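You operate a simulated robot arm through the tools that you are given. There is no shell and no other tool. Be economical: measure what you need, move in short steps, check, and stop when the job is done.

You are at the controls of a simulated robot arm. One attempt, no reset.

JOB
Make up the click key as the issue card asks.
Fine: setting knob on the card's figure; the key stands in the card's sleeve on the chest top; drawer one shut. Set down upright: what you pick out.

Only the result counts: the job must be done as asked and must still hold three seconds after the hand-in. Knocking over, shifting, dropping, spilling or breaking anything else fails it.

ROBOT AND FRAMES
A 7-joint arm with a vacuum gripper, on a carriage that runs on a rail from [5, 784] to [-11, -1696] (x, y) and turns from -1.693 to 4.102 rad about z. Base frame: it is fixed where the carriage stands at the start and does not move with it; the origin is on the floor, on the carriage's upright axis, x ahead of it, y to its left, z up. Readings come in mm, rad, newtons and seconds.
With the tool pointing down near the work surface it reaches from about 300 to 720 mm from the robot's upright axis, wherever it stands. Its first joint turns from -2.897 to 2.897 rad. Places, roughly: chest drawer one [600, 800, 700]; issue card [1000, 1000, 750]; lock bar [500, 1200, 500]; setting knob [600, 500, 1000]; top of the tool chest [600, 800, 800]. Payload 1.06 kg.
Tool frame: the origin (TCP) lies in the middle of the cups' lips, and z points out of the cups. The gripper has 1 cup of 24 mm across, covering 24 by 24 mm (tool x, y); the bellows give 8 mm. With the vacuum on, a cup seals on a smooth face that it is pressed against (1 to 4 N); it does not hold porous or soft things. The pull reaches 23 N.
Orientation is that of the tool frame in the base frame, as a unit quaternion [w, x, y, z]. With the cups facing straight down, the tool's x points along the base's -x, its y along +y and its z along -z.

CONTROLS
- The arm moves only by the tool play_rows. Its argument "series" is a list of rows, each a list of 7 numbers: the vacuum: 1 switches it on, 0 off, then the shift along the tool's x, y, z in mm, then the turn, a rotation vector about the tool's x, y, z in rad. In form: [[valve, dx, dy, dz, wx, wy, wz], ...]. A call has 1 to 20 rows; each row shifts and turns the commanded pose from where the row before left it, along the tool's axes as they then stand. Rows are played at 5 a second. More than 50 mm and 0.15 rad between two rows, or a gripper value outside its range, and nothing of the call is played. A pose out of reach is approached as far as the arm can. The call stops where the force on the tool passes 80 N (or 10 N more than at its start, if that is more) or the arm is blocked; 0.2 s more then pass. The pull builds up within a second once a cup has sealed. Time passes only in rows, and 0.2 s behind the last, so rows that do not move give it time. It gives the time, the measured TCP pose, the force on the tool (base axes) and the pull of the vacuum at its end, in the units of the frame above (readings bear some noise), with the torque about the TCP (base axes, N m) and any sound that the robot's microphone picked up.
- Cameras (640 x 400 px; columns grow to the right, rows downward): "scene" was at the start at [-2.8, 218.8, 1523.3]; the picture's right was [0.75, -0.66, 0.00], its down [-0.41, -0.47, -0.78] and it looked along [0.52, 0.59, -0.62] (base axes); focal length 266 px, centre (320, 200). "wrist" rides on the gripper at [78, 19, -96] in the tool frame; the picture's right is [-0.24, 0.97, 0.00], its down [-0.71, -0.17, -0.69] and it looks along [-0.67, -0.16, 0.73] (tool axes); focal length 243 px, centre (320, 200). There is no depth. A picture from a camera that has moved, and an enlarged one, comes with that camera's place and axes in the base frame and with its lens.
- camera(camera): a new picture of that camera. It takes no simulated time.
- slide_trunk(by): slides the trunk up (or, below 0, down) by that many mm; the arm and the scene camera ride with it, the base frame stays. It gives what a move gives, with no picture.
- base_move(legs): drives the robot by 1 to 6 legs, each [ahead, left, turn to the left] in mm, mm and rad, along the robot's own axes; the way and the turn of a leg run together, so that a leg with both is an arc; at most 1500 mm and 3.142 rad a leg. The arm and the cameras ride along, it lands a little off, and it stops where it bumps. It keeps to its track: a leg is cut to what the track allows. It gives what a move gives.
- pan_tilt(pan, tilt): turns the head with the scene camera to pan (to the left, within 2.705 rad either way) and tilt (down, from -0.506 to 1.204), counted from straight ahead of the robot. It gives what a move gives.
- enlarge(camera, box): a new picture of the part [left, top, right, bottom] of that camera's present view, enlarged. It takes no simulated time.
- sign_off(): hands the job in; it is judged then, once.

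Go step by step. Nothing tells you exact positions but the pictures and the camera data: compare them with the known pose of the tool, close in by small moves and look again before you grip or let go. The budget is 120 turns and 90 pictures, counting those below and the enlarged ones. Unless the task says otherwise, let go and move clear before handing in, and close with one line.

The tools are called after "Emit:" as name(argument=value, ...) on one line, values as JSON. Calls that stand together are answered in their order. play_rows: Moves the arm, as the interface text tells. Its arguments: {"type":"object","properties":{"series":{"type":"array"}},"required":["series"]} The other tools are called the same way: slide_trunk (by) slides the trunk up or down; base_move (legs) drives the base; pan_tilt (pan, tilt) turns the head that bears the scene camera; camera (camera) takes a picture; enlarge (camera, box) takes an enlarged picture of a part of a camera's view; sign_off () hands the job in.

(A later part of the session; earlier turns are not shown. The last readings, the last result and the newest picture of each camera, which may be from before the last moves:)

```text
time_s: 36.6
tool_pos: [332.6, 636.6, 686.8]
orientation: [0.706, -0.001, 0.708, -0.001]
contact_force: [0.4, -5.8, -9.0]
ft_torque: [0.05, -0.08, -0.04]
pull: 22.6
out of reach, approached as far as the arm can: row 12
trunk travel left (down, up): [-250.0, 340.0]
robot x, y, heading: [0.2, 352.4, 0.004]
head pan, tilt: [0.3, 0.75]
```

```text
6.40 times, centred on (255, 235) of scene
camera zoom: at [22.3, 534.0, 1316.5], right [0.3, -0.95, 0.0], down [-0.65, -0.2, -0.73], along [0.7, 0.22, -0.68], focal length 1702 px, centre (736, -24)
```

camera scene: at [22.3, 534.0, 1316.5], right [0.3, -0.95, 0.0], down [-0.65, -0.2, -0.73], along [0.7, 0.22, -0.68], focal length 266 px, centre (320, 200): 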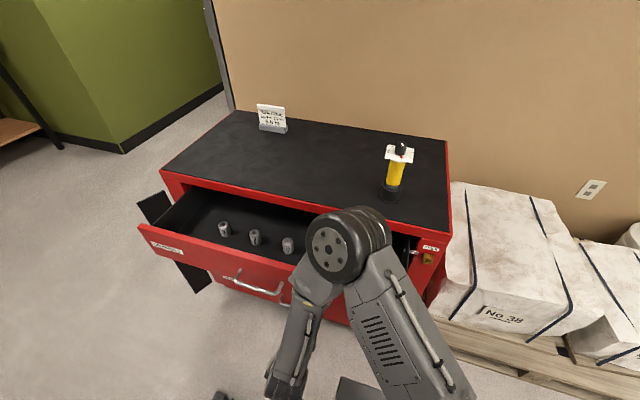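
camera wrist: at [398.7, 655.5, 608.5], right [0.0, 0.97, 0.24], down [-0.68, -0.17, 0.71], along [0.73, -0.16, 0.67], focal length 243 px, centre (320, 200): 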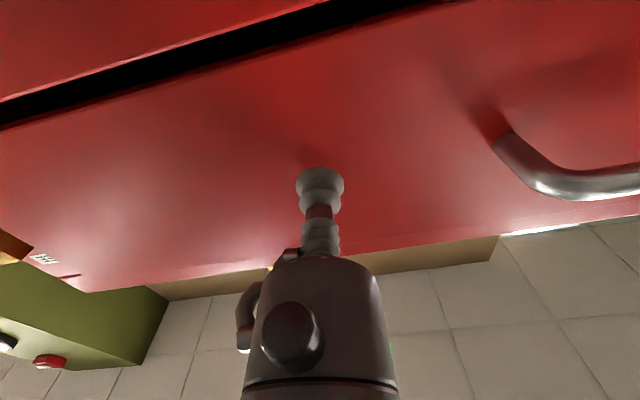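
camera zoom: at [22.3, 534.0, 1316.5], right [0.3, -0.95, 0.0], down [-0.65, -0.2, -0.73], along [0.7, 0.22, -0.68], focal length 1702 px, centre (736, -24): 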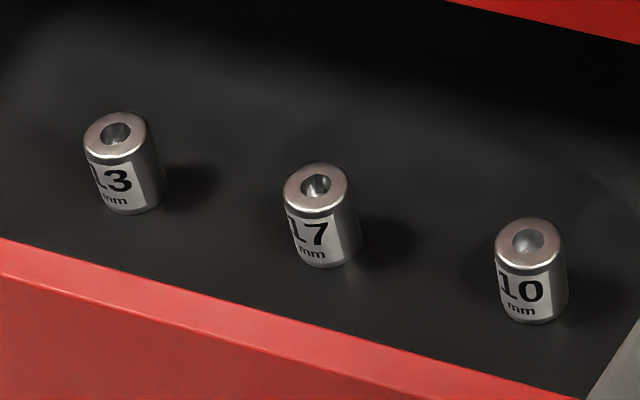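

The 13 mm sleeve is the farthest left, at about (467, 994); all three stand on the drawer floor. I'll release the drawer front and back the tool off and up.

Emit:
play_rows(series=[[0, 0, 0, 0, 0, 0, 0], [0, 0, 0, 0, 0, 0, 0], [0, 0, 0, 0, 0, 0, 0], [0, 0, 0, -5, 0, 0, 0], [0, -5, 0, -5, 0, 0, 0], [0, -20, 0, -5, 0, 0, 0], [0, -30, 0, 0, 0, 0, 0], [0, -40, 0, 0, 0, 0, 0], [0, -45, 0, 0, 0, 0, 0], [0, -45, 0, 0, 0, 0, 0], [0, -45, 0, 0, 0, 0, 0], [0, 0, 0, 0, 0, 0, 0]])

Emit:
camera(camera="scene")

```text
time_s: 39.2
tool_pos: [320.4, 638.9, 919.3]
orientation: [0.707, 0.0, 0.707, 0.0]
contact_force: [-0.1, 0.6, 0.3]
ft_torque: [0.0, 0.05, 0.01]
pull: 0.0
out of reach, approached as far as the arm can: row 4
trunk travel left (down, up): [-250.0, 340.0]
robot x, y, heading: [2.5, 355.0, 0.004]
head pan, tilt: [0.3, 0.75]
```

```text
48 pictures are left
camera scene: at [21.8, 534.1, 1316.6], right [0.3, -0.95, 0.0], down [-0.65, -0.2, -0.73], along [0.7, 0.22, -0.68], focal length 266 px, centre (320, 200)
```

scene: 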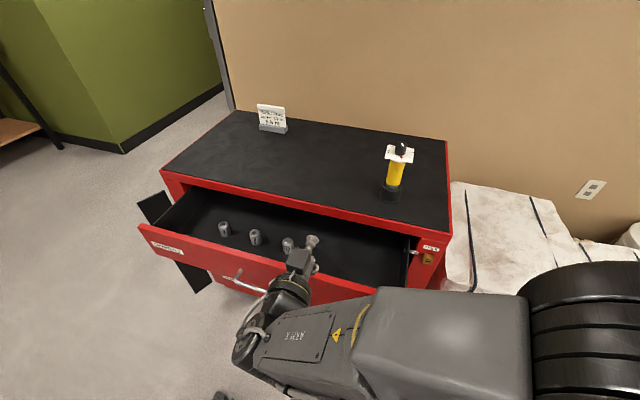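

Free of the drawer. Pitch the tool back to pointing down, then drive left to y≈650.

Emit:
play_rows(series=[[0, 0, 0, 0, 0, 0.1428, 0], [0, 0, 0, 0, 0, 0.1428, 0], [0, 0, 0, 0, 0, 0.1428, 0], [0, 0, 0, 0, 0, 0.1428, 0], [0, 0, 0, 0, 0, 0.1428, 0], [0, 0, 0, 0, 0, 0.1428, 0], [0, 0, 0, 0, 0, 0.1428, 0], [0, 0, 0, 0, 0, 0.1428, 0], [0, 0, 0, 0, 0, 0.1428, 0], [0, 0, 0, 0, 0, 0.1428, 0], [0, 0, 0, 0, 0, 0.1428, 0], [0, 0, 0, 0, 0, 0, 0]])

Emit:
base_move(legs=[[0, 295, 0]])

Emit:
camera(camera="wrist")

Emit:
camera(camera="scene")

```text
time_s: 41.8
tool_pos: [321.7, 639.2, 916.6]
orientation: [0.0, -0.001, 1.0, 0.0]
contact_force: [-0.2, 0.1, -0.2]
ft_torque: [0.0, 0.03, -0.02]
pull: 0.1
trunk travel left (down, up): [-250.0, 340.0]
robot x, y, heading: [1.6, 356.4, -0.003]
head pan, tilt: [0.3, 0.75]
```

```text
time_s: 43.9
tool_pos: [319.4, 936.1, 917.2]
orientation: [-0.001, -0.003, 1.0, 0.0]
contact_force: [-0.2, -0.3, -0.3]
ft_torque: [0.02, -0.01, -0.01]
pull: 0.0
trunk travel left (down, up): [-250.0, 340.0]
robot x, y, heading: [7.0, 651.6, 0.009]
head pan, tilt: [0.3, 0.75]
```

```text
47 pictures are left
camera wrist: at [241.6, 954.5, 1014.2], right [0.23, 0.97, 0.0], down [0.71, -0.17, 0.69], along [0.67, -0.16, -0.73], focal length 243 px, centre (320, 200)
```

wrist: 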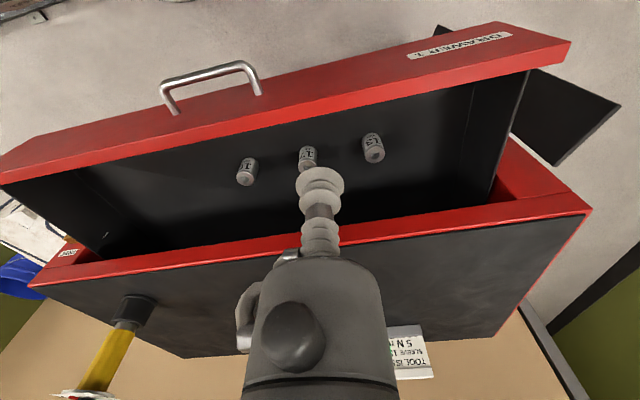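

```text
46 pictures are left
camera scene: at [22.5, 827.5, 1316.6], right [0.3, -0.95, 0.0], down [-0.65, -0.21, -0.73], along [0.7, 0.22, -0.68], focal length 266 px, centre (320, 200)
```

scene: 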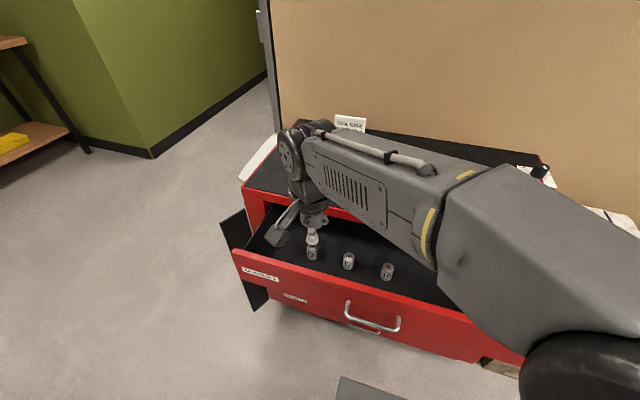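

The wrist camera sees all three; the right one in its view should be the 13. I'll enlarge it from both cameras to triangulate its top.

Emit:
enlarge(camera="wrist", box=[345, 125, 400, 170])

Emit:
enlarge(camera="scene", box=[290, 230, 330, 270])

```text
8.89 times, centred on (372, 148) of wrist
camera zoom: at [241.6, 954.5, 1014.2], right [0.23, 0.97, 0.0], down [0.71, -0.17, 0.69], along [0.67, -0.16, -0.73], focal length 2157 px, centre (-147, 667)
```

zoom: 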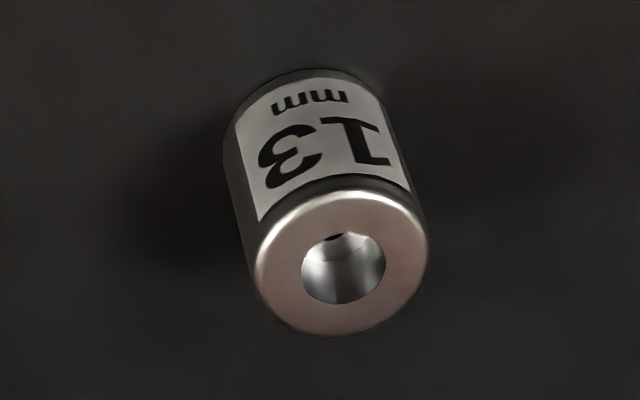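

```text
10.00 times, centred on (310, 250) of scene
camera zoom: at [22.5, 827.5, 1316.6], right [0.3, -0.95, 0.0], down [-0.65, -0.21, -0.73], along [0.7, 0.22, -0.68], focal length 2660 px, centre (420, -300)
```

zoom: 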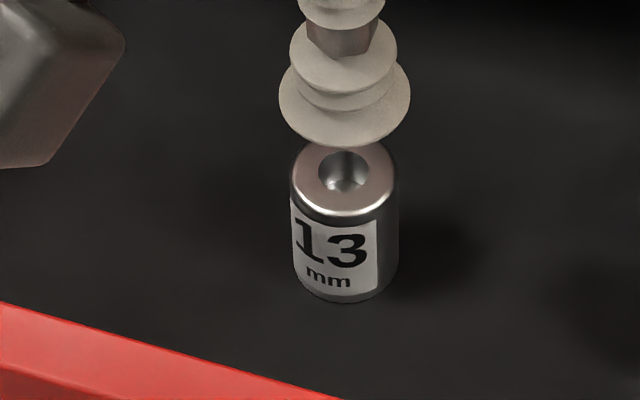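

Sleeve 13's top is at about (466, 990, 688), outer diameter ~30 and hole ~15, so the lip should land on its rim. Moving above it.

Emit:
play_rows(series=[[0, -36, 13.5, 0, 0, 0, 0], [0, -36, 13.5, 0, 0, 0, 0], [0, -36, 13.5, 0, 0, 0, 0], [0, -38, 13.5, 0, 0, 0, 0], [0, 0, 0, 45, 0, 0, 0], [0, 0, 0, 45, 0, 0, 0], [0, 0, 0, 45, 0, 0, 0], [0, 0, 0, 40, 0, 0, 0], [0, 0, 0, 0, 0, 0, 0]])

Emit:
enlarge(camera="wrist", box=[250, 80, 390, 220])

Emit:
camera(camera="scene")

```text
time_s: 45.9
tool_pos: [469.2, 990.3, 742.7]
orientation: [0.0, -0.005, 1.0, -0.001]
contact_force: [-0.7, -0.2, 0.0]
ft_torque: [-0.02, 0.0, 0.01]
pull: 0.0
trunk travel left (down, up): [-250.0, 340.0]
robot x, y, heading: [6.0, 645.8, 0.008]
head pan, tilt: [0.3, 0.75]
```

```text
2.86 times, centred on (320, 150) of wrist
camera zoom: at [389.7, 1009.3, 839.3], right [0.23, 0.97, 0.0], down [0.71, -0.17, 0.69], along [0.67, -0.15, -0.73], focal length 693 px, centre (320, 343)
```

zoom: 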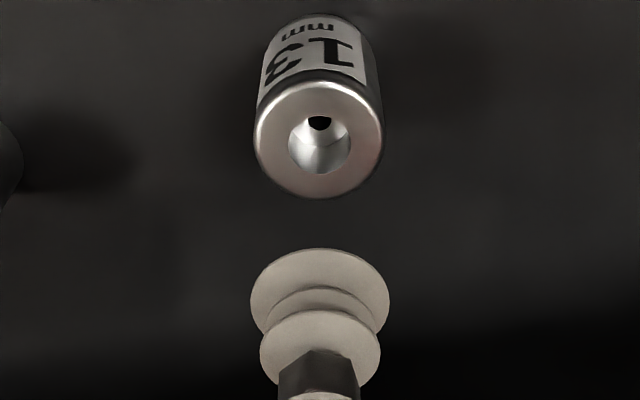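

```text
42 pictures are left
camera scene: at [22.5, 827.7, 1316.6], right [0.3, -0.95, 0.0], down [-0.65, -0.21, -0.73], along [0.7, 0.22, -0.68], focal length 266 px, centre (320, 200)
```

scene: 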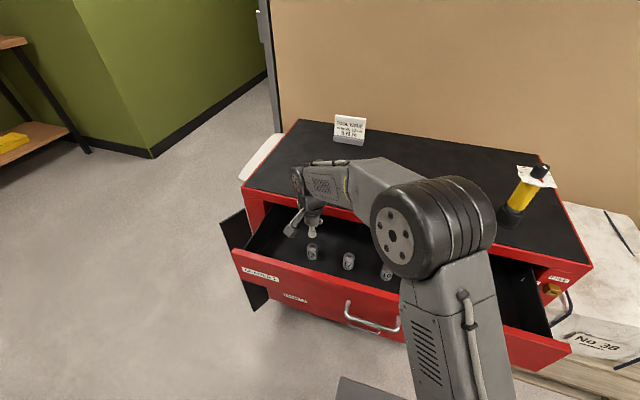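

I estimate the sleeve top at z≈689 and a few mm nearer the robot than the cup. Correct partly, descend, and recheck up close.

Emit:
play_rows(series=[[0, 3.5, 0.5, 15, 0, 0, 0], [0, 0, 0, 20, 0, 0, 0], [0, 0, 0, 0, 0, 0, 0]])

Emit:
enlarge(camera="wrist", box=[280, 120, 360, 200])

Emit:
enlarge(camera="scene", box=[290, 220, 330, 260])

```text
time_s: 46.7
tool_pos: [464.4, 991.1, 708.0]
orientation: [0.001, -0.005, 1.0, 0.0]
contact_force: [0.0, -0.1, 0.6]
ft_torque: [-0.01, -0.02, -0.01]
pull: 0.1
trunk travel left (down, up): [-250.0, 340.0]
robot x, y, heading: [0.2, 649.5, 0.004]
head pan, tilt: [0.3, 0.75]
```

```text
5.00 times, centred on (320, 160) of wrist
camera zoom: at [385.3, 1010.2, 805.3], right [0.23, 0.97, 0.0], down [0.71, -0.17, 0.69], along [0.67, -0.16, -0.73], focal length 1213 px, centre (320, 400)
```

zoom: 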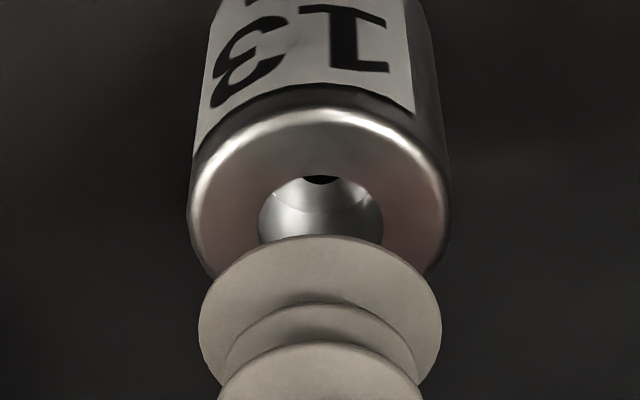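

```text
10.00 times, centred on (310, 240) of scene
camera zoom: at [22.5, 827.7, 1316.6], right [0.3, -0.95, 0.0], down [-0.65, -0.21, -0.73], along [0.7, 0.22, -0.68], focal length 2660 px, centre (420, -200)
```

zoom: 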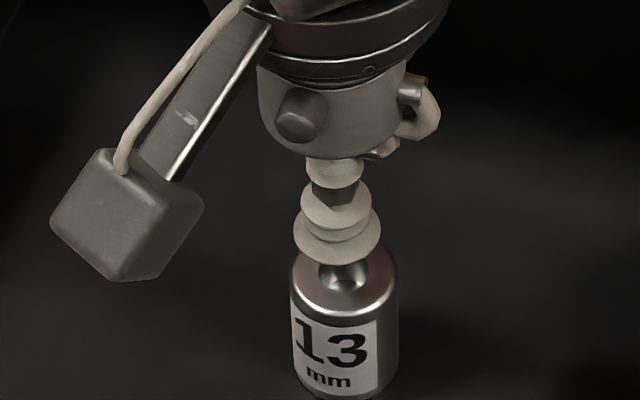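

About 19 mm to go with ~1 mm offset. Trim and press with vacuum.

Emit:
play_rows(series=[[1, -1.2, -0.8, 6, 0, 0, 0], [1, 0, 0, 6, 0, 0, 0], [1, 0, 0, 4, 0, 0, 0], [1, 0, 0, 2, 0, 0, 0], [1, 0, 0, 1, 0, 0, 0], [1, 0, 0, 1, 0, 0, 0], [1, 0, 0, 1, 0, 0, 0], [1, 0, 0, 0, 0, 0, 0]])

```text
time_s: 48.5
tool_pos: [463.4, 991.4, 685.4]
orientation: [0.0, -0.004, 1.0, 0.0]
contact_force: [-0.3, 0.0, 0.6]
ft_torque: [-0.02, 0.0, 0.01]
pull: 0.1
trunk travel left (down, up): [-250.0, 340.0]
robot x, y, heading: [6.4, 646.0, 0.007]
head pan, tilt: [0.3, 0.75]
```

Emit:
enlarge(camera="wrist", box=[280, 130, 360, 210])

Emit:
enlarge(camera="scene", box=[290, 225, 330, 265])

```text
5.00 times, centred on (320, 170) of wrist
camera zoom: at [384.8, 1009.6, 782.6], right [0.23, 0.97, 0.0], down [0.71, -0.17, 0.69], along [0.67, -0.15, -0.73], focal length 1213 px, centre (320, 350)
```

zoom: 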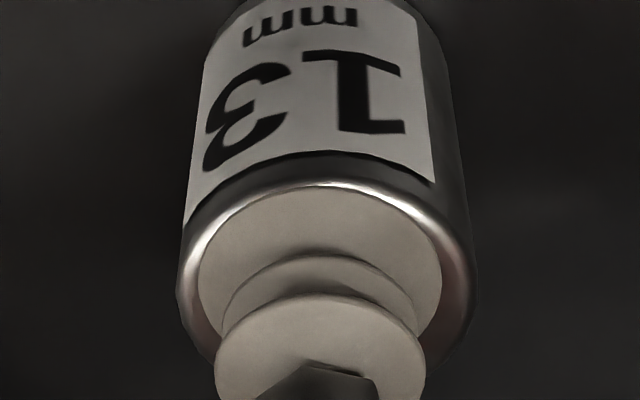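

```text
10.00 times, centred on (310, 245) of scene
camera zoom: at [22.4, 827.6, 1316.6], right [0.3, -0.95, 0.0], down [-0.65, -0.21, -0.73], along [0.7, 0.22, -0.68], focal length 2660 px, centre (420, -250)
```

zoom: 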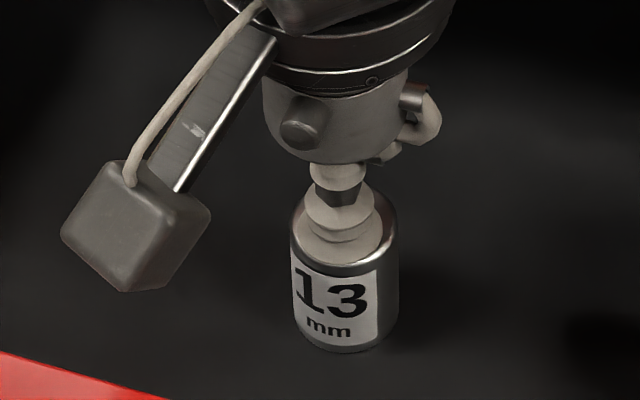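

The cup is about 3 mm too near the robot side. Lift slightly, shift +3 mm in x, and press again.

Emit:
play_rows(series=[[1, 0, 0, -3, 0, 0, 0], [1, -3, 0, 0, 0, 0, 0], [1, 0, 0, 2, 0, 0, 0], [1, 0, 0, 1, 0, 0, 0], [1, 0, 0, 1, 0, 0, 0], [1, 0, 0, 1, 0, 0, 0], [1, 0, 0, 0, 0, 0, 0], [1, 0, 0, 0, 0, 0, 0]])

```text
time_s: 50.3
tool_pos: [466.1, 991.8, 684.0]
orientation: [0.001, -0.004, 1.0, 0.001]
contact_force: [1.1, -0.2, 11.1]
ft_torque: [0.0, 0.0, -0.05]
pull: 22.9
trunk travel left (down, up): [-250.0, 340.0]
robot x, y, heading: [-0.3, 647.5, 0.01]
head pan, tilt: [0.3, 0.75]
```

Sealed on the sleeve. Lifting it out and carrying it above the chest top toward (640, 760).

Emit:
play_rows(series=[[1, 0, 0, -5, 0, 0, 0], [1, 0, 0, -15, 0, 0, 0], [1, 0, 0, -30, 0, 0, 0], [1, 0, 0, -40, 0, 0, 0], [1, 0, 0, -40, 0, 0, 0], [1, 0, 0, -40, 0, 0, 0], [1, 0, 0, -40, 0, 0, 0], [1, 0, 0, -40, 0, 0, 0], [1, 0, 0, 0, 0, 0, 0]])

Emit:
camera(camera="scene")

```text
time_s: 52.3
tool_pos: [469.4, 992.2, 935.7]
orientation: [0.001, -0.004, 1.0, 0.0]
contact_force: [0.9, 0.6, -0.4]
ft_torque: [0.01, -0.02, -0.01]
pull: 22.8
trunk travel left (down, up): [-250.0, 340.0]
robot x, y, heading: [1.9, 651.3, 0.009]
head pan, tilt: [0.3, 0.75]
```

```text
37 pictures are left
camera scene: at [22.4, 827.6, 1316.6], right [0.3, -0.95, 0.0], down [-0.65, -0.21, -0.73], along [0.7, 0.22, -0.68], focal length 266 px, centre (320, 200)
```

scene: 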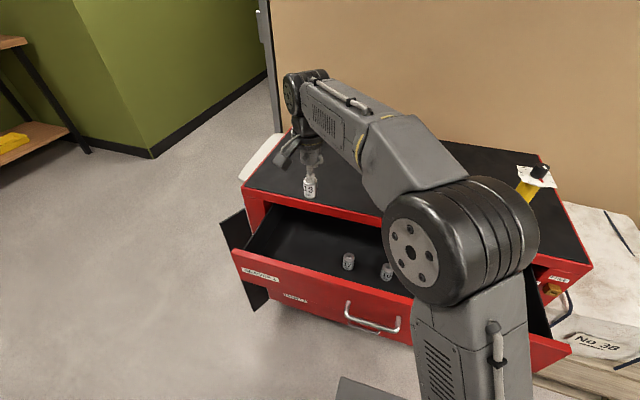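

Sleeve is held upright. Moving over the chest top to about (620, 830).

Emit:
play_rows(series=[[1, -25, -27, 0, 0, 0, 0], [1, -25, -27, 0, 0, 0, 0], [1, -25, -27, 0, 0, 0, 0], [1, -25, -27, 0, 0, 0, 0], [1, -25, -27, 0, 0, 0, 0], [1, -25, -27, 0, 0, 0, 0], [1, 0, 0, 25, 0, 0, 0], [1, 0, 0, 25, 0, 0, 0], [1, 0, 0, 0, 0, 0, 0]])

Emit:
camera(camera="scene")

Emit:
camera(camera="wrist")

```text
time_s: 54.3
tool_pos: [615.8, 829.4, 883.7]
orientation: [0.0, -0.005, 1.0, 0.0]
contact_force: [0.8, 0.2, 0.1]
ft_torque: [-0.01, 0.04, 0.01]
pull: 22.9
trunk travel left (down, up): [-250.0, 340.0]
robot x, y, heading: [4.0, 650.7, 0.005]
head pan, tilt: [0.3, 0.75]
```

```text
36 pictures are left
camera scene: at [22.5, 827.7, 1316.6], right [0.3, -0.95, 0.0], down [-0.65, -0.21, -0.73], along [0.7, 0.22, -0.68], focal length 266 px, centre (320, 200)
```

scene: 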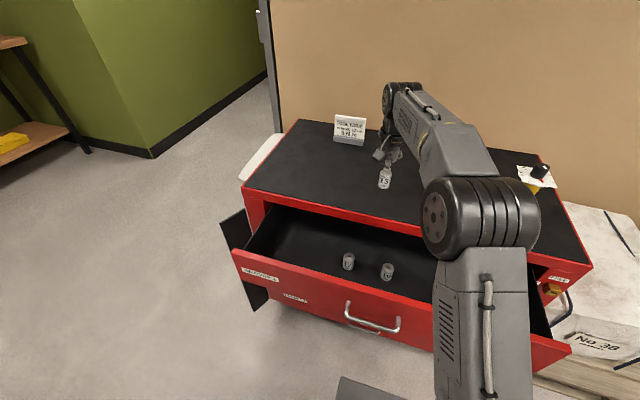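

```text
35 pictures are left
camera wrist: at [539.2, 848.8, 980.4], right [0.23, 0.97, 0.0], down [0.71, -0.17, 0.69], along [0.67, -0.16, -0.73], focal length 243 px, centre (320, 200)
```

wrist: 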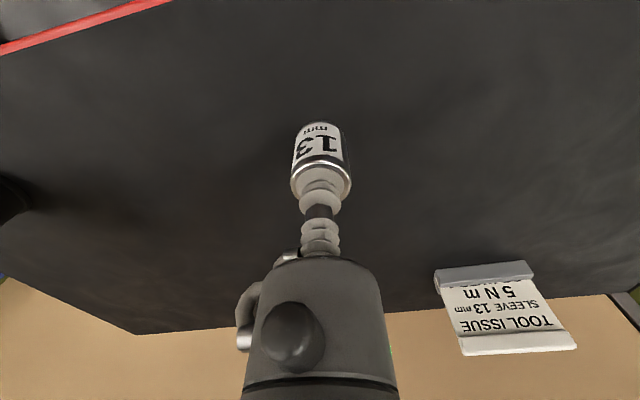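

Descending gently to find the chest top.

Emit:
play_rows(series=[[1, 0, 0, 10, 0, 0, 0], [1, 0, 0, 8, 0, 0, 0], [1, 0, 0, 4, 0, 0, 0], [1, 0, 0, 0, 0, 0, 0]])

Emit:
enlarge(camera="scene", box=[350, 140, 430, 220])

```text
time_s: 55.3
tool_pos: [617.6, 830.5, 862.3]
orientation: [0.0, -0.005, 1.0, 0.001]
contact_force: [-0.5, 0.9, -1.2]
ft_torque: [0.0, -0.02, -0.02]
pull: 23.1
trunk travel left (down, up): [-250.0, 340.0]
robot x, y, heading: [5.7, 649.5, 0.008]
head pan, tilt: [0.3, 0.75]
```

```text
5.00 times, centred on (390, 180) of scene
camera zoom: at [22.5, 827.7, 1316.6], right [0.3, -0.95, 0.0], down [-0.65, -0.21, -0.73], along [0.7, 0.22, -0.68], focal length 1330 px, centre (-30, 300)
```

zoom: 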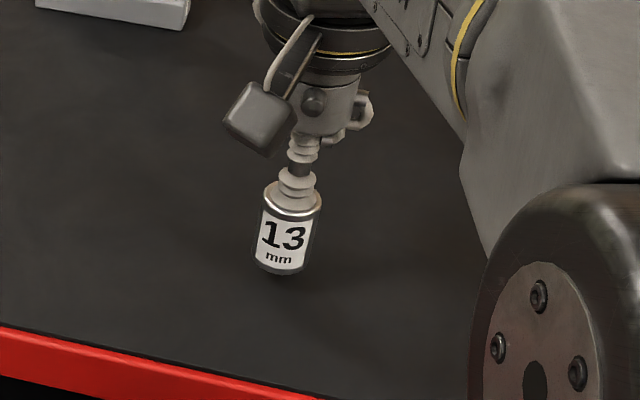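

Still a bit above the surface. Continuing in small steps.

Emit:
play_rows(series=[[1, 0, 0, 4, 0, 0, 0], [1, 0, 0, 3, 0, 0, 0], [1, 0, 0, 2, 0, 0, 0], [1, 0, 0, 2, 0, 0, 0], [1, 0, 0, 0, 0, 0, 0]])

Emit:
enlarge(camera="scene", box=[360, 160, 410, 210])

```text
time_s: 56.5
tool_pos: [618.3, 831.1, 850.7]
orientation: [0.001, -0.004, 1.0, 0.0]
contact_force: [0.0, -0.8, -1.0]
ft_torque: [-0.01, 0.02, -0.02]
pull: 23.2
trunk travel left (down, up): [-250.0, 340.0]
robot x, y, heading: [2.6, 649.6, 0.003]
head pan, tilt: [0.3, 0.75]
```

```text
8.00 times, centred on (385, 185) of scene
camera zoom: at [22.5, 827.7, 1316.6], right [0.3, -0.95, 0.0], down [-0.65, -0.21, -0.73], along [0.7, 0.22, -0.68], focal length 2128 px, centre (-200, 320)
```

zoom: 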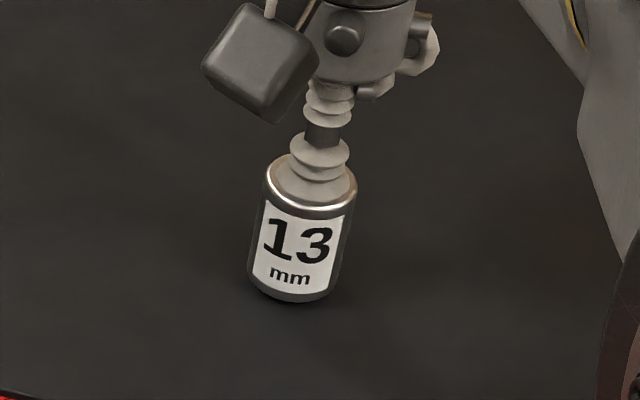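

Shadow is nearly closed up. A few more small steps.

Emit:
play_rows(series=[[1, 0, 0, 2, 0, 0, 0], [1, 0, 0, 1, 0, 0, 0], [1, 0, 0, 1, 0, 0, 0], [1, 0, 0, 1, 0, 0, 0], [1, 0, 0, 0, 0, 0, 0]])

```text
time_s: 57.7
tool_pos: [619.1, 829.9, 847.2]
orientation: [0.001, -0.004, 1.0, -0.001]
contact_force: [5.0, -0.4, 10.8]
ft_torque: [-0.03, -0.05, -0.01]
pull: 22.7
trunk travel left (down, up): [-250.0, 340.0]
robot x, y, heading: [3.3, 648.6, 0.011]
head pan, tilt: [0.3, 0.75]
```

Touched down. Releasing and rising to view it.

Emit:
play_rows(series=[[1, 0, 0, -0.7, 0, 0, 0], [0, 0, 0, 0, 0, 0, 0], [0, 0, 0, 0, 0, 0, 0], [0, 0, 0, 0, 0, 0, 0], [0, 0, 0, -2, 0, 0, 0], [0, 0, 0, -5, 0, 0, 0], [0, 0, 0, -20, 0, 0, 0], [0, 0, 0, -40, 0, 0, 0], [0, 0, 0, -40, 0, 0, 0], [0, 0, 0, 0, 0, 0, 0]])

Emit:
camera(camera="wrist")

Emit:
enlarge(camera="scene", box=[360, 160, 410, 210])

```text
time_s: 59.9
tool_pos: [619.6, 831.0, 954.4]
orientation: [0.001, -0.004, 1.0, 0.0]
contact_force: [-0.5, 0.4, -0.1]
ft_torque: [-0.04, 0.0, 0.0]
pull: 0.0
trunk travel left (down, up): [-250.0, 340.0]
robot x, y, heading: [3.2, 647.3, 0.012]
head pan, tilt: [0.3, 0.75]
```

```text
32 pictures are left
camera wrist: at [541.1, 849.5, 1050.1], right [0.23, 0.97, 0.0], down [0.71, -0.17, 0.68], along [0.67, -0.16, -0.73], focal length 243 px, centre (320, 200)
```

wrist: 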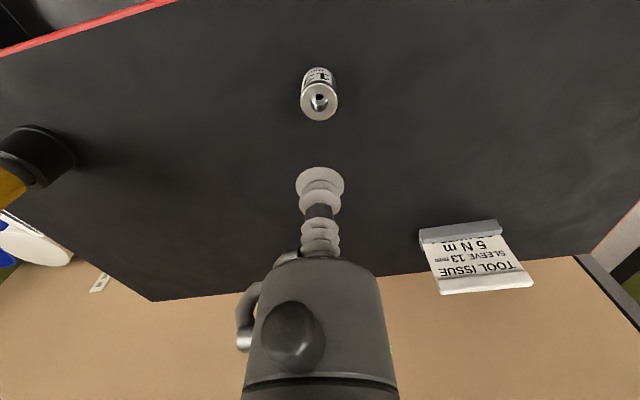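

```text
8.00 times, centred on (385, 185) of scene
camera zoom: at [22.4, 827.6, 1316.6], right [0.3, -0.95, 0.0], down [-0.65, -0.21, -0.73], along [0.7, 0.22, -0.68], focal length 2128 px, centre (-200, 320)
```

zoom: 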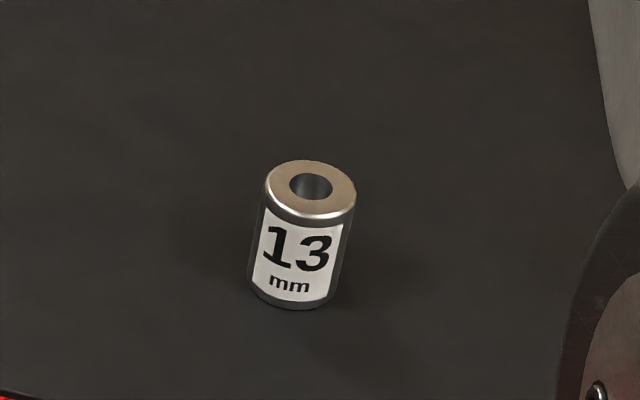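

The sleeve stands upright on the chest top. Next I'll shut drawer one before bringing the key: retract, pitch the tool to +x again and come down in front of the drawer at y≈935.

Emit:
play_rows(series=[[0, 0, 0, -30, 0, 0, 0], [0, 42, 15, 0, 0, 0, 0], [0, 42, 15, 0, 0, 0, 0], [0, 42, 15, 0, 0, 0, 0], [0, 42, 15, 0, 0, 0, 0], [0, 42, 15, 0, 0, 0, 0], [0, 42, 15, 0, 0, 0, 0], [0, 46, 15, 0, 0, 0, 0], [0, 0, 0, 0, 0, 0, 0]])

Emit:
play_rows(series=[[0, 0, 0, 0, 0, -0.1428, 0], [0, 0, 0, 0, 0, -0.1428, 0], [0, 0, 0, 0, 0, -0.1428, 0], [0, 0, 0, 0, 0, -0.1428, 0], [0, 0, 0, 0, 0, -0.1428, 0], [0, 0, 0, 0, 0, -0.1428, 0], [0, 0, 0, 0, 0, -0.1428, 0], [0, 0, 0, 0, 0, -0.1428, 0], [0, 0, 0, 0, 0, -0.1428, 0], [0, 0, 0, 0, 0, -0.1428, 0], [0, 0, 0, 0, 0, -0.1428, 0], [0, 40, 0, 0, 0, 0, 0], [0, 40, 0, 0, 0, 0, 0], [0, 40, 0, 0, 0, 0, 0], [0, 0, 0, 0, 0, 0, 0]])

Emit:
camera(camera="scene")

```text
time_s: 61.9
tool_pos: [318.5, 931.9, 983.8]
orientation: [0.0, -0.005, 1.0, 0.0]
contact_force: [-0.3, 0.0, 0.1]
ft_torque: [0.04, 0.0, 0.04]
pull: 0.2
trunk travel left (down, up): [-250.0, 340.0]
robot x, y, heading: [4.1, 649.6, 0.008]
head pan, tilt: [0.3, 0.75]
```

```text
time_s: 64.0
tool_pos: [339.5, 935.1, 931.7]
orientation: [0.539, -0.004, 0.842, 0.01]
contact_force: [0.1, -0.6, 0.3]
ft_torque: [-0.03, -0.01, 0.01]
pull: 0.1
trunk travel left (down, up): [-250.0, 340.0]
robot x, y, heading: [6.1, 649.5, 0.012]
head pan, tilt: [0.3, 0.75]
stopped in row 10: the arm was blocked; the commanded pose is now the measured one
```

```text
30 pictures are left
camera scene: at [22.3, 827.5, 1316.9], right [0.3, -0.95, 0.0], down [-0.65, -0.21, -0.73], along [0.7, 0.22, -0.68], focal length 266 px, centre (320, 200)
```

scene: 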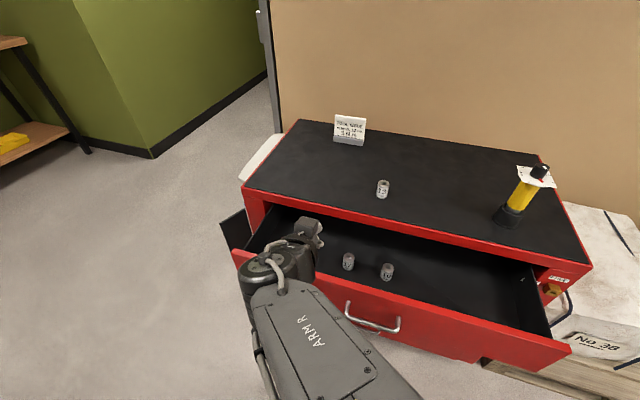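

The arm hit a limit while pitching that close in. I'll shift outward a little and finish the pitch.

Emit:
play_rows(series=[[0, -4.2, 0, 9, 0, 0, 0], [0, -4.2, 0, 9, 0, 0, 0], [0, 0, 0, 0, 0, -0.072, 0], [0, 0, 0, 0, 0, -0.072, 0], [0, 0, 0, 0, 0, -0.072, 0], [0, 0, 0, 0, 0, -0.072, 0], [0, 0, 0, 0, 0, -0.072, 0], [0, 0, 0, 0, 0, -0.071, 0], [0, 0, 0, 0, 0, 0, 0]])

```text
time_s: 65.3
tool_pos: [336.7, 967.3, 898.5]
orientation: [0.56, -0.029, 0.825, 0.074]
contact_force: [-0.3, -0.2, 0.1]
ft_torque: [0.0, 0.0, -0.01]
pull: 0.1
trunk travel left (down, up): [-250.0, 340.0]
robot x, y, heading: [4.7, 650.8, 0.007]
head pan, tilt: [0.3, 0.75]
stopped in row 6: the arm was blocked; the commanded pose is now the measured one
```

Blocked again by a joint limit. A shallower pitch (~50°) is enough to push the light drawer, so I'll level out the tilt, back the pitch off and check.

Emit:
play_rows(series=[[0, 0, 0, 0, 0.05, 0.1, -0.012], [0, 0, 0, 0, 0.05, 0.1, -0.012], [0, 0, 0, 0, 0.055, 0.1, -0.011], [0, 7.9, -16, -9.7, 0, 0, 0], [0, 7.9, -16, -9.7, 0, 0, 0], [0, 0, 0, 0, 0, 0, 0]])

```text
time_s: 66.7
tool_pos: [313.8, 933.5, 899.4]
orientation: [0.434, -0.01, 0.901, -0.005]
contact_force: [-0.5, -0.3, 0.9]
ft_torque: [0.0, -0.02, 0.0]
pull: 0.1
trunk travel left (down, up): [-250.0, 340.0]
robot x, y, heading: [2.3, 652.3, 0.01]
head pan, tilt: [0.3, 0.75]
```

Good, pitch is 51° at x≈314. Descend in front of the drawer face to z≈700.

Emit:
play_rows(series=[[0, 31.2, 0, 25, 0, 0, 0], [0, 31.2, 0, 25, 0, 0, 0], [0, 31.2, 0, 25, 0, 0, 0], [0, 31.2, 0, 25, 0, 0, 0], [0, 31.2, 0, 25, 0, 0, 0], [0, 0, 0, 0, 0, 0, 0]])

Emit:
camera(camera="wrist")

Emit:
camera(camera="scene")

```text
time_s: 67.5
tool_pos: [231.3, 987.4, 776.2]
orientation: [0.326, -0.087, 0.937, 0.093]
contact_force: [-0.5, 0.3, -0.7]
ft_torque: [-0.01, 0.02, -0.01]
pull: 0.0
trunk travel left (down, up): [-250.0, 340.0]
robot x, y, heading: [6.3, 651.3, 0.006]
head pan, tilt: [0.3, 0.75]
stopped in row 3: the arm was blocked; the commanded pose is now the measured one
```

```text
29 pictures are left
camera wrist: at [109.2, 976.7, 804.3], right [-0.03, 0.96, 0.26], down [0.18, -0.25, 0.95], along [0.98, 0.08, -0.16], focal length 243 px, centre (320, 200)
```

wrist: 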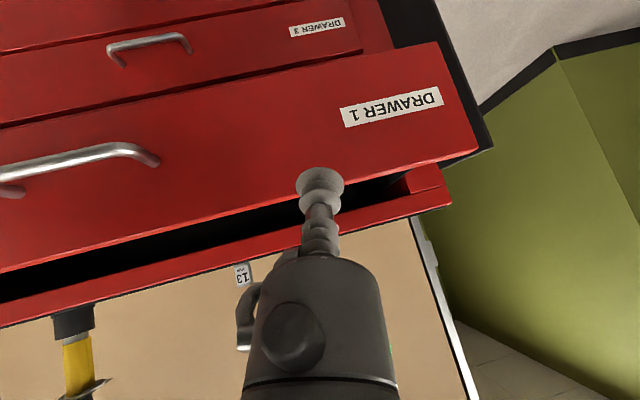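

```text
28 pictures are left
camera scene: at [22.5, 827.6, 1316.6], right [0.3, -0.95, 0.0], down [-0.65, -0.21, -0.73], along [0.7, 0.22, -0.68], focal length 266 px, centre (320, 200)
```

scene: 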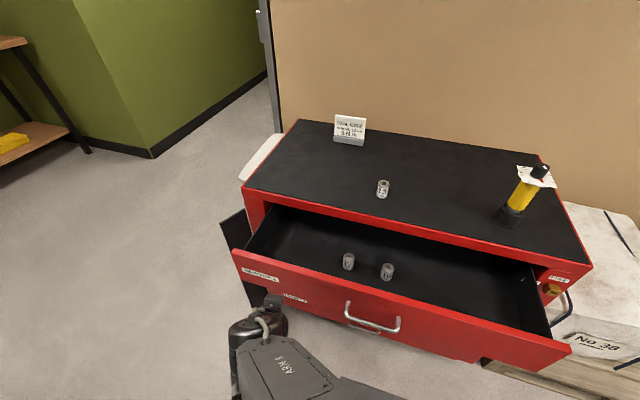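

The arm is folded too tightly at this stance. I'll drive right by 300 to the stance that worked for pulling, then level the wrist and rise clear.

Emit:
base_move(legs=[[0, -300, 0]])

Emit:
play_rows(series=[[0, -15, 0, -18, 0, 0, 0], [0, -15, 0, -18, 0.117, 0, 0.052], [0, -15, 0, -18, 0.116, 0, 0.051], [0, -24.8, 0, -31.4, 0, 0, 0], [0, -24.8, 0, -31.4, 0, 0, 0], [0, -24.8, 0, -31.4, 0, 0, 0], [0, -31.4, 0, 24.8, 0, 0, 0], [0, -31.4, 0, 24.8, 0, 0, 0], [0, -31.4, 0, 24.8, 0, 0, 0], [0, 0, 0, 0, 0, 0, 0]])

```text
time_s: 69.5
tool_pos: [227.8, 693.6, 776.0]
orientation: [0.327, -0.088, 0.936, 0.094]
contact_force: [-0.1, 0.0, -0.7]
ft_torque: [-0.02, 0.01, 0.01]
pull: 0.1
trunk travel left (down, up): [-250.0, 340.0]
robot x, y, heading: [4.2, 351.5, 0.016]
head pan, tilt: [0.3, 0.75]
```

```text
time_s: 71.7
tool_pos: [352.4, 686.6, 966.1]
orientation: [0.33, -0.001, 0.944, 0.001]
contact_force: [0.1, 0.2, -0.3]
ft_torque: [0.01, -0.01, 0.01]
pull: 0.0
trunk travel left (down, up): [-250.0, 340.0]
robot x, y, heading: [5.6, 354.3, 0.016]
head pan, tilt: [0.3, 0.75]
```

Wrist is level. Extend outward a bit and finish the pitch to horizontal.

Emit:
play_rows(series=[[0, -31.4, 0, 24.8, 0, 0, 0], [0, -31.4, 0, 24.8, 0, 0, 0], [0, 0, 0, 0, 0, -0.1284, 0], [0, 0, 0, 0, 0, -0.1284, 0], [0, 0, 0, 0, 0, -0.1284, 0], [0, 0, 0, 0, 0, -0.1284, 0], [0, 0, 0, 0, 0, -0.1284, 0], [0, 0, 0, 0, 0, -0.1284, 0], [0, 0, 0, 0, 0, -0.1284, 0], [0, 0, 0, 0, 0, 0, 0]])

```text
time_s: 73.9
tool_pos: [430.9, 687.3, 966.1]
orientation: [0.707, -0.002, 0.707, 0.001]
contact_force: [-0.3, -0.6, -0.4]
ft_torque: [0.04, 0.01, 0.01]
pull: 0.1
trunk travel left (down, up): [-250.0, 340.0]
robot x, y, heading: [1.4, 355.2, 0.007]
head pan, tilt: [0.3, 0.75]
```

Fully horizontal. Retract to x≈320, y≈640 (the proven path) and descend in front of the drawer.

Emit:
play_rows(series=[[0, 0, -15, -37, 0, 0, 0], [0, 10, -15, -37, 0, 0, 0], [0, 40, -15, -36, 0, 0, 0], [0, 40, 0, 0, 0, 0, 0], [0, 40, 0, 0, 0, 0, 0], [0, 40, 0, 0, 0, 0, 0], [0, 40, 0, 0, 0, 0, 0], [0, 40, 0, 0, 0, 0, 0], [0, 25, 0, 0, 0, 0, 0], [0, 0, 0, 0, 0, 0, 0]])

```text
refused: row 3 steps farther than a row can; nothing moved
```

Emit:
play_rows(series=[[0, 0, -15, -37, 0, 0, 0], [0, 10, -15, -37, 0, 0, 0], [0, 20, -15, -36, 0, 0, 0], [0, 40, 0, 0, 0, 0, 0], [0, 40, 0, 0, 0, 0, 0], [0, 40, 0, 0, 0, 0, 0], [0, 40, 0, 0, 0, 0, 0], [0, 40, 0, 0, 0, 0, 0], [0, 40, 0, 0, 0, 0, 0], [0, 0, 0, 0, 0, 0, 0]])

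Emit:
camera(camera="scene")

```text
time_s: 76.1
tool_pos: [321.3, 641.2, 697.0]
orientation: [0.707, -0.001, 0.708, 0.001]
contact_force: [0.5, 0.3, -1.0]
ft_torque: [0.01, -0.02, -0.02]
pull: 0.1
trunk travel left (down, up): [-250.0, 340.0]
robot x, y, heading: [2.8, 352.4, 0.01]
head pan, tilt: [0.3, 0.75]
```

```text
27 pictures are left
camera scene: at [19.7, 532.5, 1316.6], right [0.31, -0.95, 0.0], down [-0.65, -0.21, -0.73], along [0.7, 0.23, -0.68], focal length 266 px, centre (320, 200)
```

scene: 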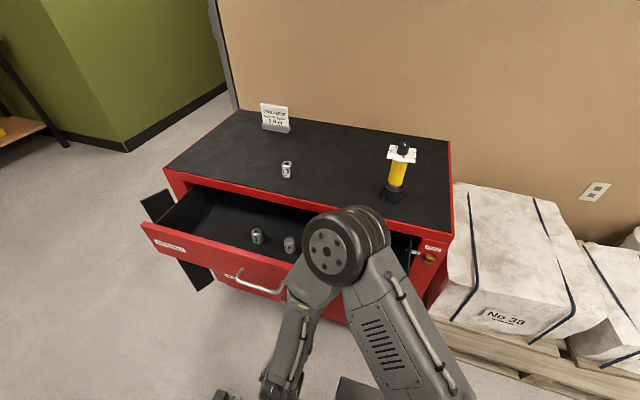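

In position. Engage the front with vacuum and push the drawer shut smoothly.

Emit:
play_rows(series=[[1, 0, 0, 4, 0, 0, 0], [1, 0, 0, 4, 0, 0, 0], [1, 0, 0, 3, 0, 0, 0], [1, 0, 0, 3, 0, 0, 0], [1, 0, 0, 3, 0, 0, 0], [1, 0, 0, 4, 0, 0, 0], [1, 0, 0, 6, 0, 0, 0], [1, 0, 0, 8, 0, 0, 0], [1, 0, 0, 10, 0, 0, 0], [1, 0, 0, 10, 0, 0, 0], [1, 0, 0, 10, 0, 0, 0], [1, 0, 0, 10, 0, 0, 0], [1, 0, 0, 10, 0, 0, 0], [1, 0, 0, 10, 0, 0, 0], [1, 0, 0, 10, 0, 0, 0], [1, 0, 0, 10, 0, 0, 0], [1, 0, 0, 10, 0, 0, 0], [1, 0, 0, 8, 0, 0, 0], [1, 0, 0, 5, 0, 0, 0], [1, 0, 0, 0, 0, 0, 0]])

```text
time_s: 80.3
tool_pos: [458.7, 641.4, 696.7]
orientation: [0.707, -0.002, 0.707, 0.002]
contact_force: [-0.9, -10.0, -3.7]
ft_torque: [-0.02, -0.02, 0.1]
pull: 22.9
trunk travel left (down, up): [-250.0, 340.0]
robot x, y, heading: [0.4, 351.9, 0.014]
head pan, tilt: [0.3, 0.75]
```

Emit:
play_rows(series=[[1, 0, 0, 8, 0, 0, 0], [1, 0, 0, 10, 0, 0, 0], [1, 0, 0, 10, 0, 0, 0], [1, 0, 0, 8, 0, 0, 0], [1, 0, 0, 5, 0, 0, 0], [1, 0, 0, 3, 0, 0, 0], [1, 0, 0, 2, 0, 0, 0], [1, 0, 0, 1, 0, 0, 0], [1, 0, 0, 0, 0, 0, 0]])

```text
time_s: 82.3
tool_pos: [505.3, 641.9, 696.1]
orientation: [0.706, -0.001, 0.708, 0.001]
contact_force: [1.4, -4.4, 4.2]
ft_torque: [0.07, -0.01, 0.07]
pull: 22.9
trunk travel left (down, up): [-250.0, 340.0]
robot x, y, heading: [0.6, 354.7, 0.011]
head pan, tilt: [0.3, 0.75]
```

Emit:
play_rows(series=[[1, 0, 0, 1.5, 0, 0, 0], [1, 0, 0, 1.5, 0, 0, 0], [1, 0, 0, 0, 0, 0, 0]])

Emit:
camera(camera="scene")

```text
time_s: 83.1
tool_pos: [507.2, 642.8, 696.4]
orientation: [0.707, -0.001, 0.708, 0.001]
contact_force: [-13.7, -7.3, 1.4]
ft_torque: [0.1, -0.01, 0.06]
pull: 23.0
trunk travel left (down, up): [-250.0, 340.0]
robot x, y, heading: [2.4, 354.9, 0.013]
head pan, tilt: [0.3, 0.75]
```

```text
26 pictures are left
camera scene: at [18.6, 531.9, 1316.6], right [0.31, -0.95, 0.0], down [-0.65, -0.21, -0.73], along [0.7, 0.23, -0.68], focal length 266 px, centre (320, 200)
```

scene: 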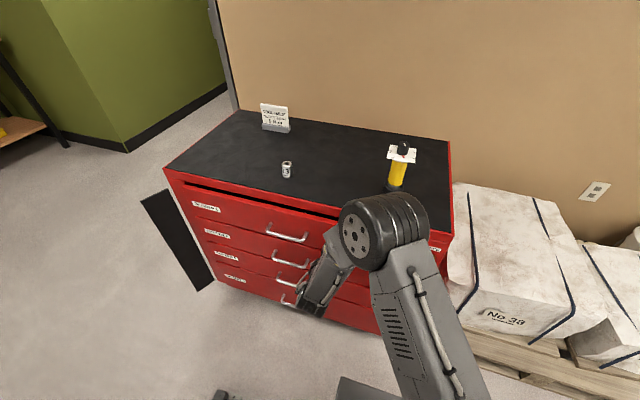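

Drawer one is shut against its stop. Release, back off, rise, and return the tool to pointing down.

Emit:
play_rows(series=[[0, 0, 0, 0, 0, 0, 0], [0, 0, 0, 0, 0, 0, 0], [0, 0, 0, 0, 0, 0, 0], [0, 0, 0, -3, 0, 0, 0], [0, 0, 0, -15, 0, 0, 0], [0, 0, 0, -40, 0, 0, 0], [0, 0, 0, -40, 0, 0, 0], [0, -45, 0, 0, 0, 0, 0], [0, -45, 0, 0, 0, 0, 0], [0, -45, 0, 0, 0, 0, 0], [0, -45, 0, 0, 0, 0, 0], [0, -45, 0, 0, 0, 0, 0], [0, -45, 0, 0, 0, 0, 0], [0, 0, 0, 0, 0, 0, 0]])

Emit:
play_rows(series=[[0, 0, 0, 0, 0, 0.1428, 0], [0, 0, 0, 0, 0, 0.1428, 0], [0, 0, 0, 0, 0, 0.1428, 0], [0, 0, 0, 0, 0, 0.1428, 0], [0, 0, 0, 0, 0, 0.1428, 0], [0, 0, 0, 0, 0, 0.1428, 0], [0, 0, 0, 0, 0, 0.1428, 0], [0, 0, 0, 0, 0, 0.1428, 0], [0, 0, 0, 0, 0, 0.1428, 0], [0, 0, 0, 0, 0, 0.1428, 0], [0, 0, 0, 0, 0, 0.1428, 0], [0, 0, 0, 0, 0, 0, 0]])

Emit:
slide_trunk(by=200)

Emit:
base_move(legs=[[0, 250, 0]])

Emit:
camera(camera="scene")

```text
time_s: 86.1
tool_pos: [407.8, 641.5, 967.0]
orientation: [0.706, -0.001, 0.708, 0.001]
contact_force: [0.0, 0.8, 0.9]
ft_torque: [0.02, -0.01, 0.01]
pull: 0.1
trunk travel left (down, up): [-250.0, 340.0]
robot x, y, heading: [-0.6, 354.4, 0.007]
head pan, tilt: [0.3, 0.75]
```

```text
time_s: 88.7
tool_pos: [409.9, 642.2, 967.5]
orientation: [-0.001, -0.002, 1.0, 0.0]
contact_force: [-0.2, 0.4, -0.9]
ft_torque: [-0.02, 0.01, 0.03]
pull: 0.1
trunk travel left (down, up): [-250.0, 340.0]
robot x, y, heading: [2.1, 353.8, 0.014]
head pan, tilt: [0.3, 0.75]
```

```text
time_s: 90.9
tool_pos: [410.2, 642.0, 1166.9]
orientation: [0.0, -0.001, 1.0, 0.0]
contact_force: [0.5, -0.8, -1.2]
ft_torque: [0.04, 0.01, 0.02]
pull: 0.0
trunk travel left (down, up): [-450.0, 140.0]
robot x, y, heading: [0.7, 353.5, 0.015]
head pan, tilt: [0.3, 0.75]
```

```text
time_s: 92.7
tool_pos: [411.8, 887.5, 1166.1]
orientation: [0.0, 0.0, 1.0, 0.001]
contact_force: [-0.5, 0.5, -0.4]
ft_torque: [0.05, -0.01, -0.04]
pull: 0.1
trunk travel left (down, up): [-450.0, 140.0]
robot x, y, heading: [4.1, 600.1, 0.008]
head pan, tilt: [0.3, 0.75]
```

```text
25 pictures are left
camera scene: at [21.7, 779.1, 1516.6], right [0.31, -0.95, 0.0], down [-0.65, -0.21, -0.73], along [0.7, 0.22, -0.68], focal length 266 px, centre (320, 200)
```

scene: 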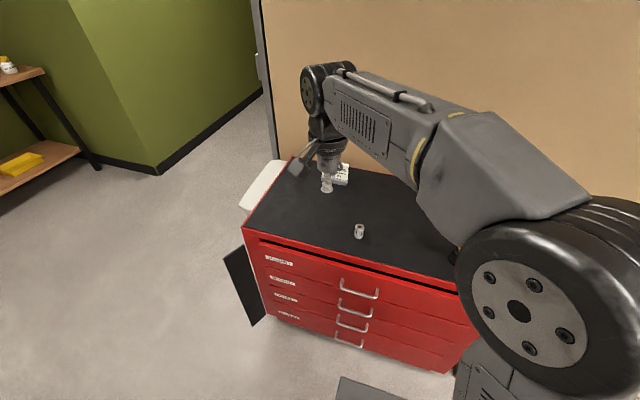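

Drawer is shut, the sleeve stands clear. Moving the cup back above the key's knob at (616, 510).

Emit:
play_rows(series=[[0, -20.4, -37.7, 0, 0, 0, 0], [0, -20.4, -37.7, 0, 0, 0, 0], [0, -20.4, -37.7, 0, 0, 0, 0], [0, -20.4, -37.7, 0, 0, 0, 0], [0, -20.4, -37.7, 0, 0, 0, 0], [0, -20.4, -37.7, 0, 0, 0, 0], [0, -20.4, -37.7, 0, 0, 0, 0], [0, -20.4, -37.7, 0, 0, 0, 0], [0, -20.4, -37.7, 0, 0, 0, 0], [0, -20.4, -37.7, 0, 0, 0, 0], [0, 0, 0, 45, 0, 0, 0], [0, 0, 0, 45, 0, 0, 0], [0, 0, 0, 45, 0, 0, 0], [0, 0, 0, 30, 0, 0, 0], [0, 0, 0, 0, 0, 0, 0]])

Emit:
enlarge(camera="wrist", box=[260, 90, 380, 210])

```text
time_s: 95.9
tool_pos: [618.6, 510.0, 1003.6]
orientation: [-0.001, 0.0, 1.0, -0.001]
contact_force: [-0.2, -0.1, 0.7]
ft_torque: [-0.04, -0.01, 0.01]
pull: 0.1
trunk travel left (down, up): [-450.0, 140.0]
robot x, y, heading: [3.0, 601.9, 0.014]
head pan, tilt: [0.3, 0.75]
```

```text
3.33 times, centred on (320, 150) of wrist
camera zoom: at [540.4, 531.3, 1100.0], right [0.23, 0.97, 0.0], down [0.71, -0.17, 0.68], along [0.67, -0.16, -0.73], focal length 809 px, centre (320, 367)
```

zoom: 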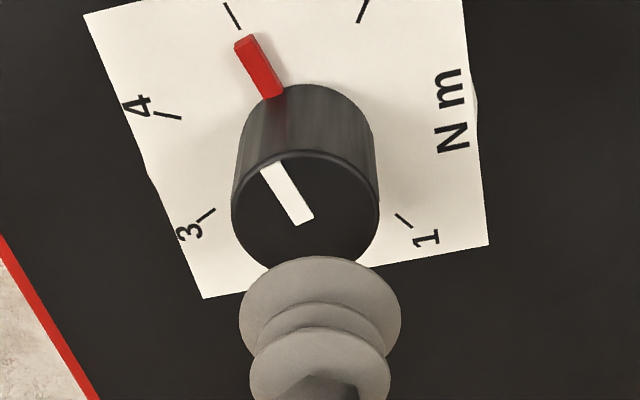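

I estimate the cup is about (+2.3, +2.2) mm off the knob axis. Correct, lower 15 mm and recheck.

Emit:
play_rows(series=[[0, 2.3, -2.2, 5, 0, 0, 0], [0, 0, 0, 10, 0, 0, 0], [0, 0, 0, 0, 0, 0, 0]])

Emit:
enlarge(camera="wrist", box=[280, 120, 360, 200])

```text
time_s: 96.7
tool_pos: [614.5, 509.1, 987.7]
orientation: [0.0, 0.0, 1.0, 0.001]
contact_force: [0.4, 0.1, 0.3]
ft_torque: [0.02, 0.0, 0.0]
pull: 0.0
trunk travel left (down, up): [-450.0, 140.0]
robot x, y, heading: [5.1, 597.7, 0.012]
head pan, tilt: [0.3, 0.75]
```

```text
5.00 times, centred on (320, 160) of wrist
camera zoom: at [536.8, 528.5, 1084.6], right [0.23, 0.97, 0.0], down [0.71, -0.17, 0.68], along [0.67, -0.16, -0.73], focal length 1213 px, centre (320, 400)
```

zoom: 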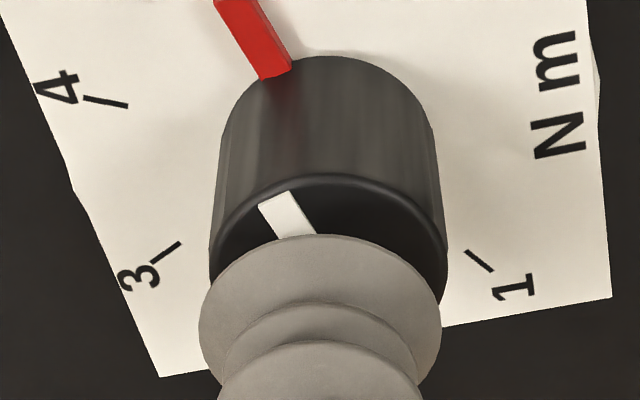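

Comparing with the picture before the earlier good seal, shift by (+1.2, +0.65) mm and press on.

Emit:
play_rows(series=[[1, -1.2, 0.65, 4, 0, 0, 0], [1, 0, 0, 4, 0, 0, 0], [1, 0, 0, 2, 0, 0, 0], [1, 0, 0, 1, 0, 0, 0], [1, 0, 0, 1, 0, 0, 0], [1, 0, 0, 0, 0, 0, 0], [1, 0, 0, 0, 0, 0, 0]])

```text
time_s: 98.3
tool_pos: [616.1, 509.0, 974.9]
orientation: [0.002, 0.0, 1.0, 0.0]
contact_force: [6.7, -1.2, 16.4]
ft_torque: [0.0, 0.02, -0.01]
pull: 23.0
trunk travel left (down, up): [-450.0, 140.0]
robot x, y, heading: [-0.5, 598.8, 0.013]
head pan, tilt: [0.3, 0.75]
```

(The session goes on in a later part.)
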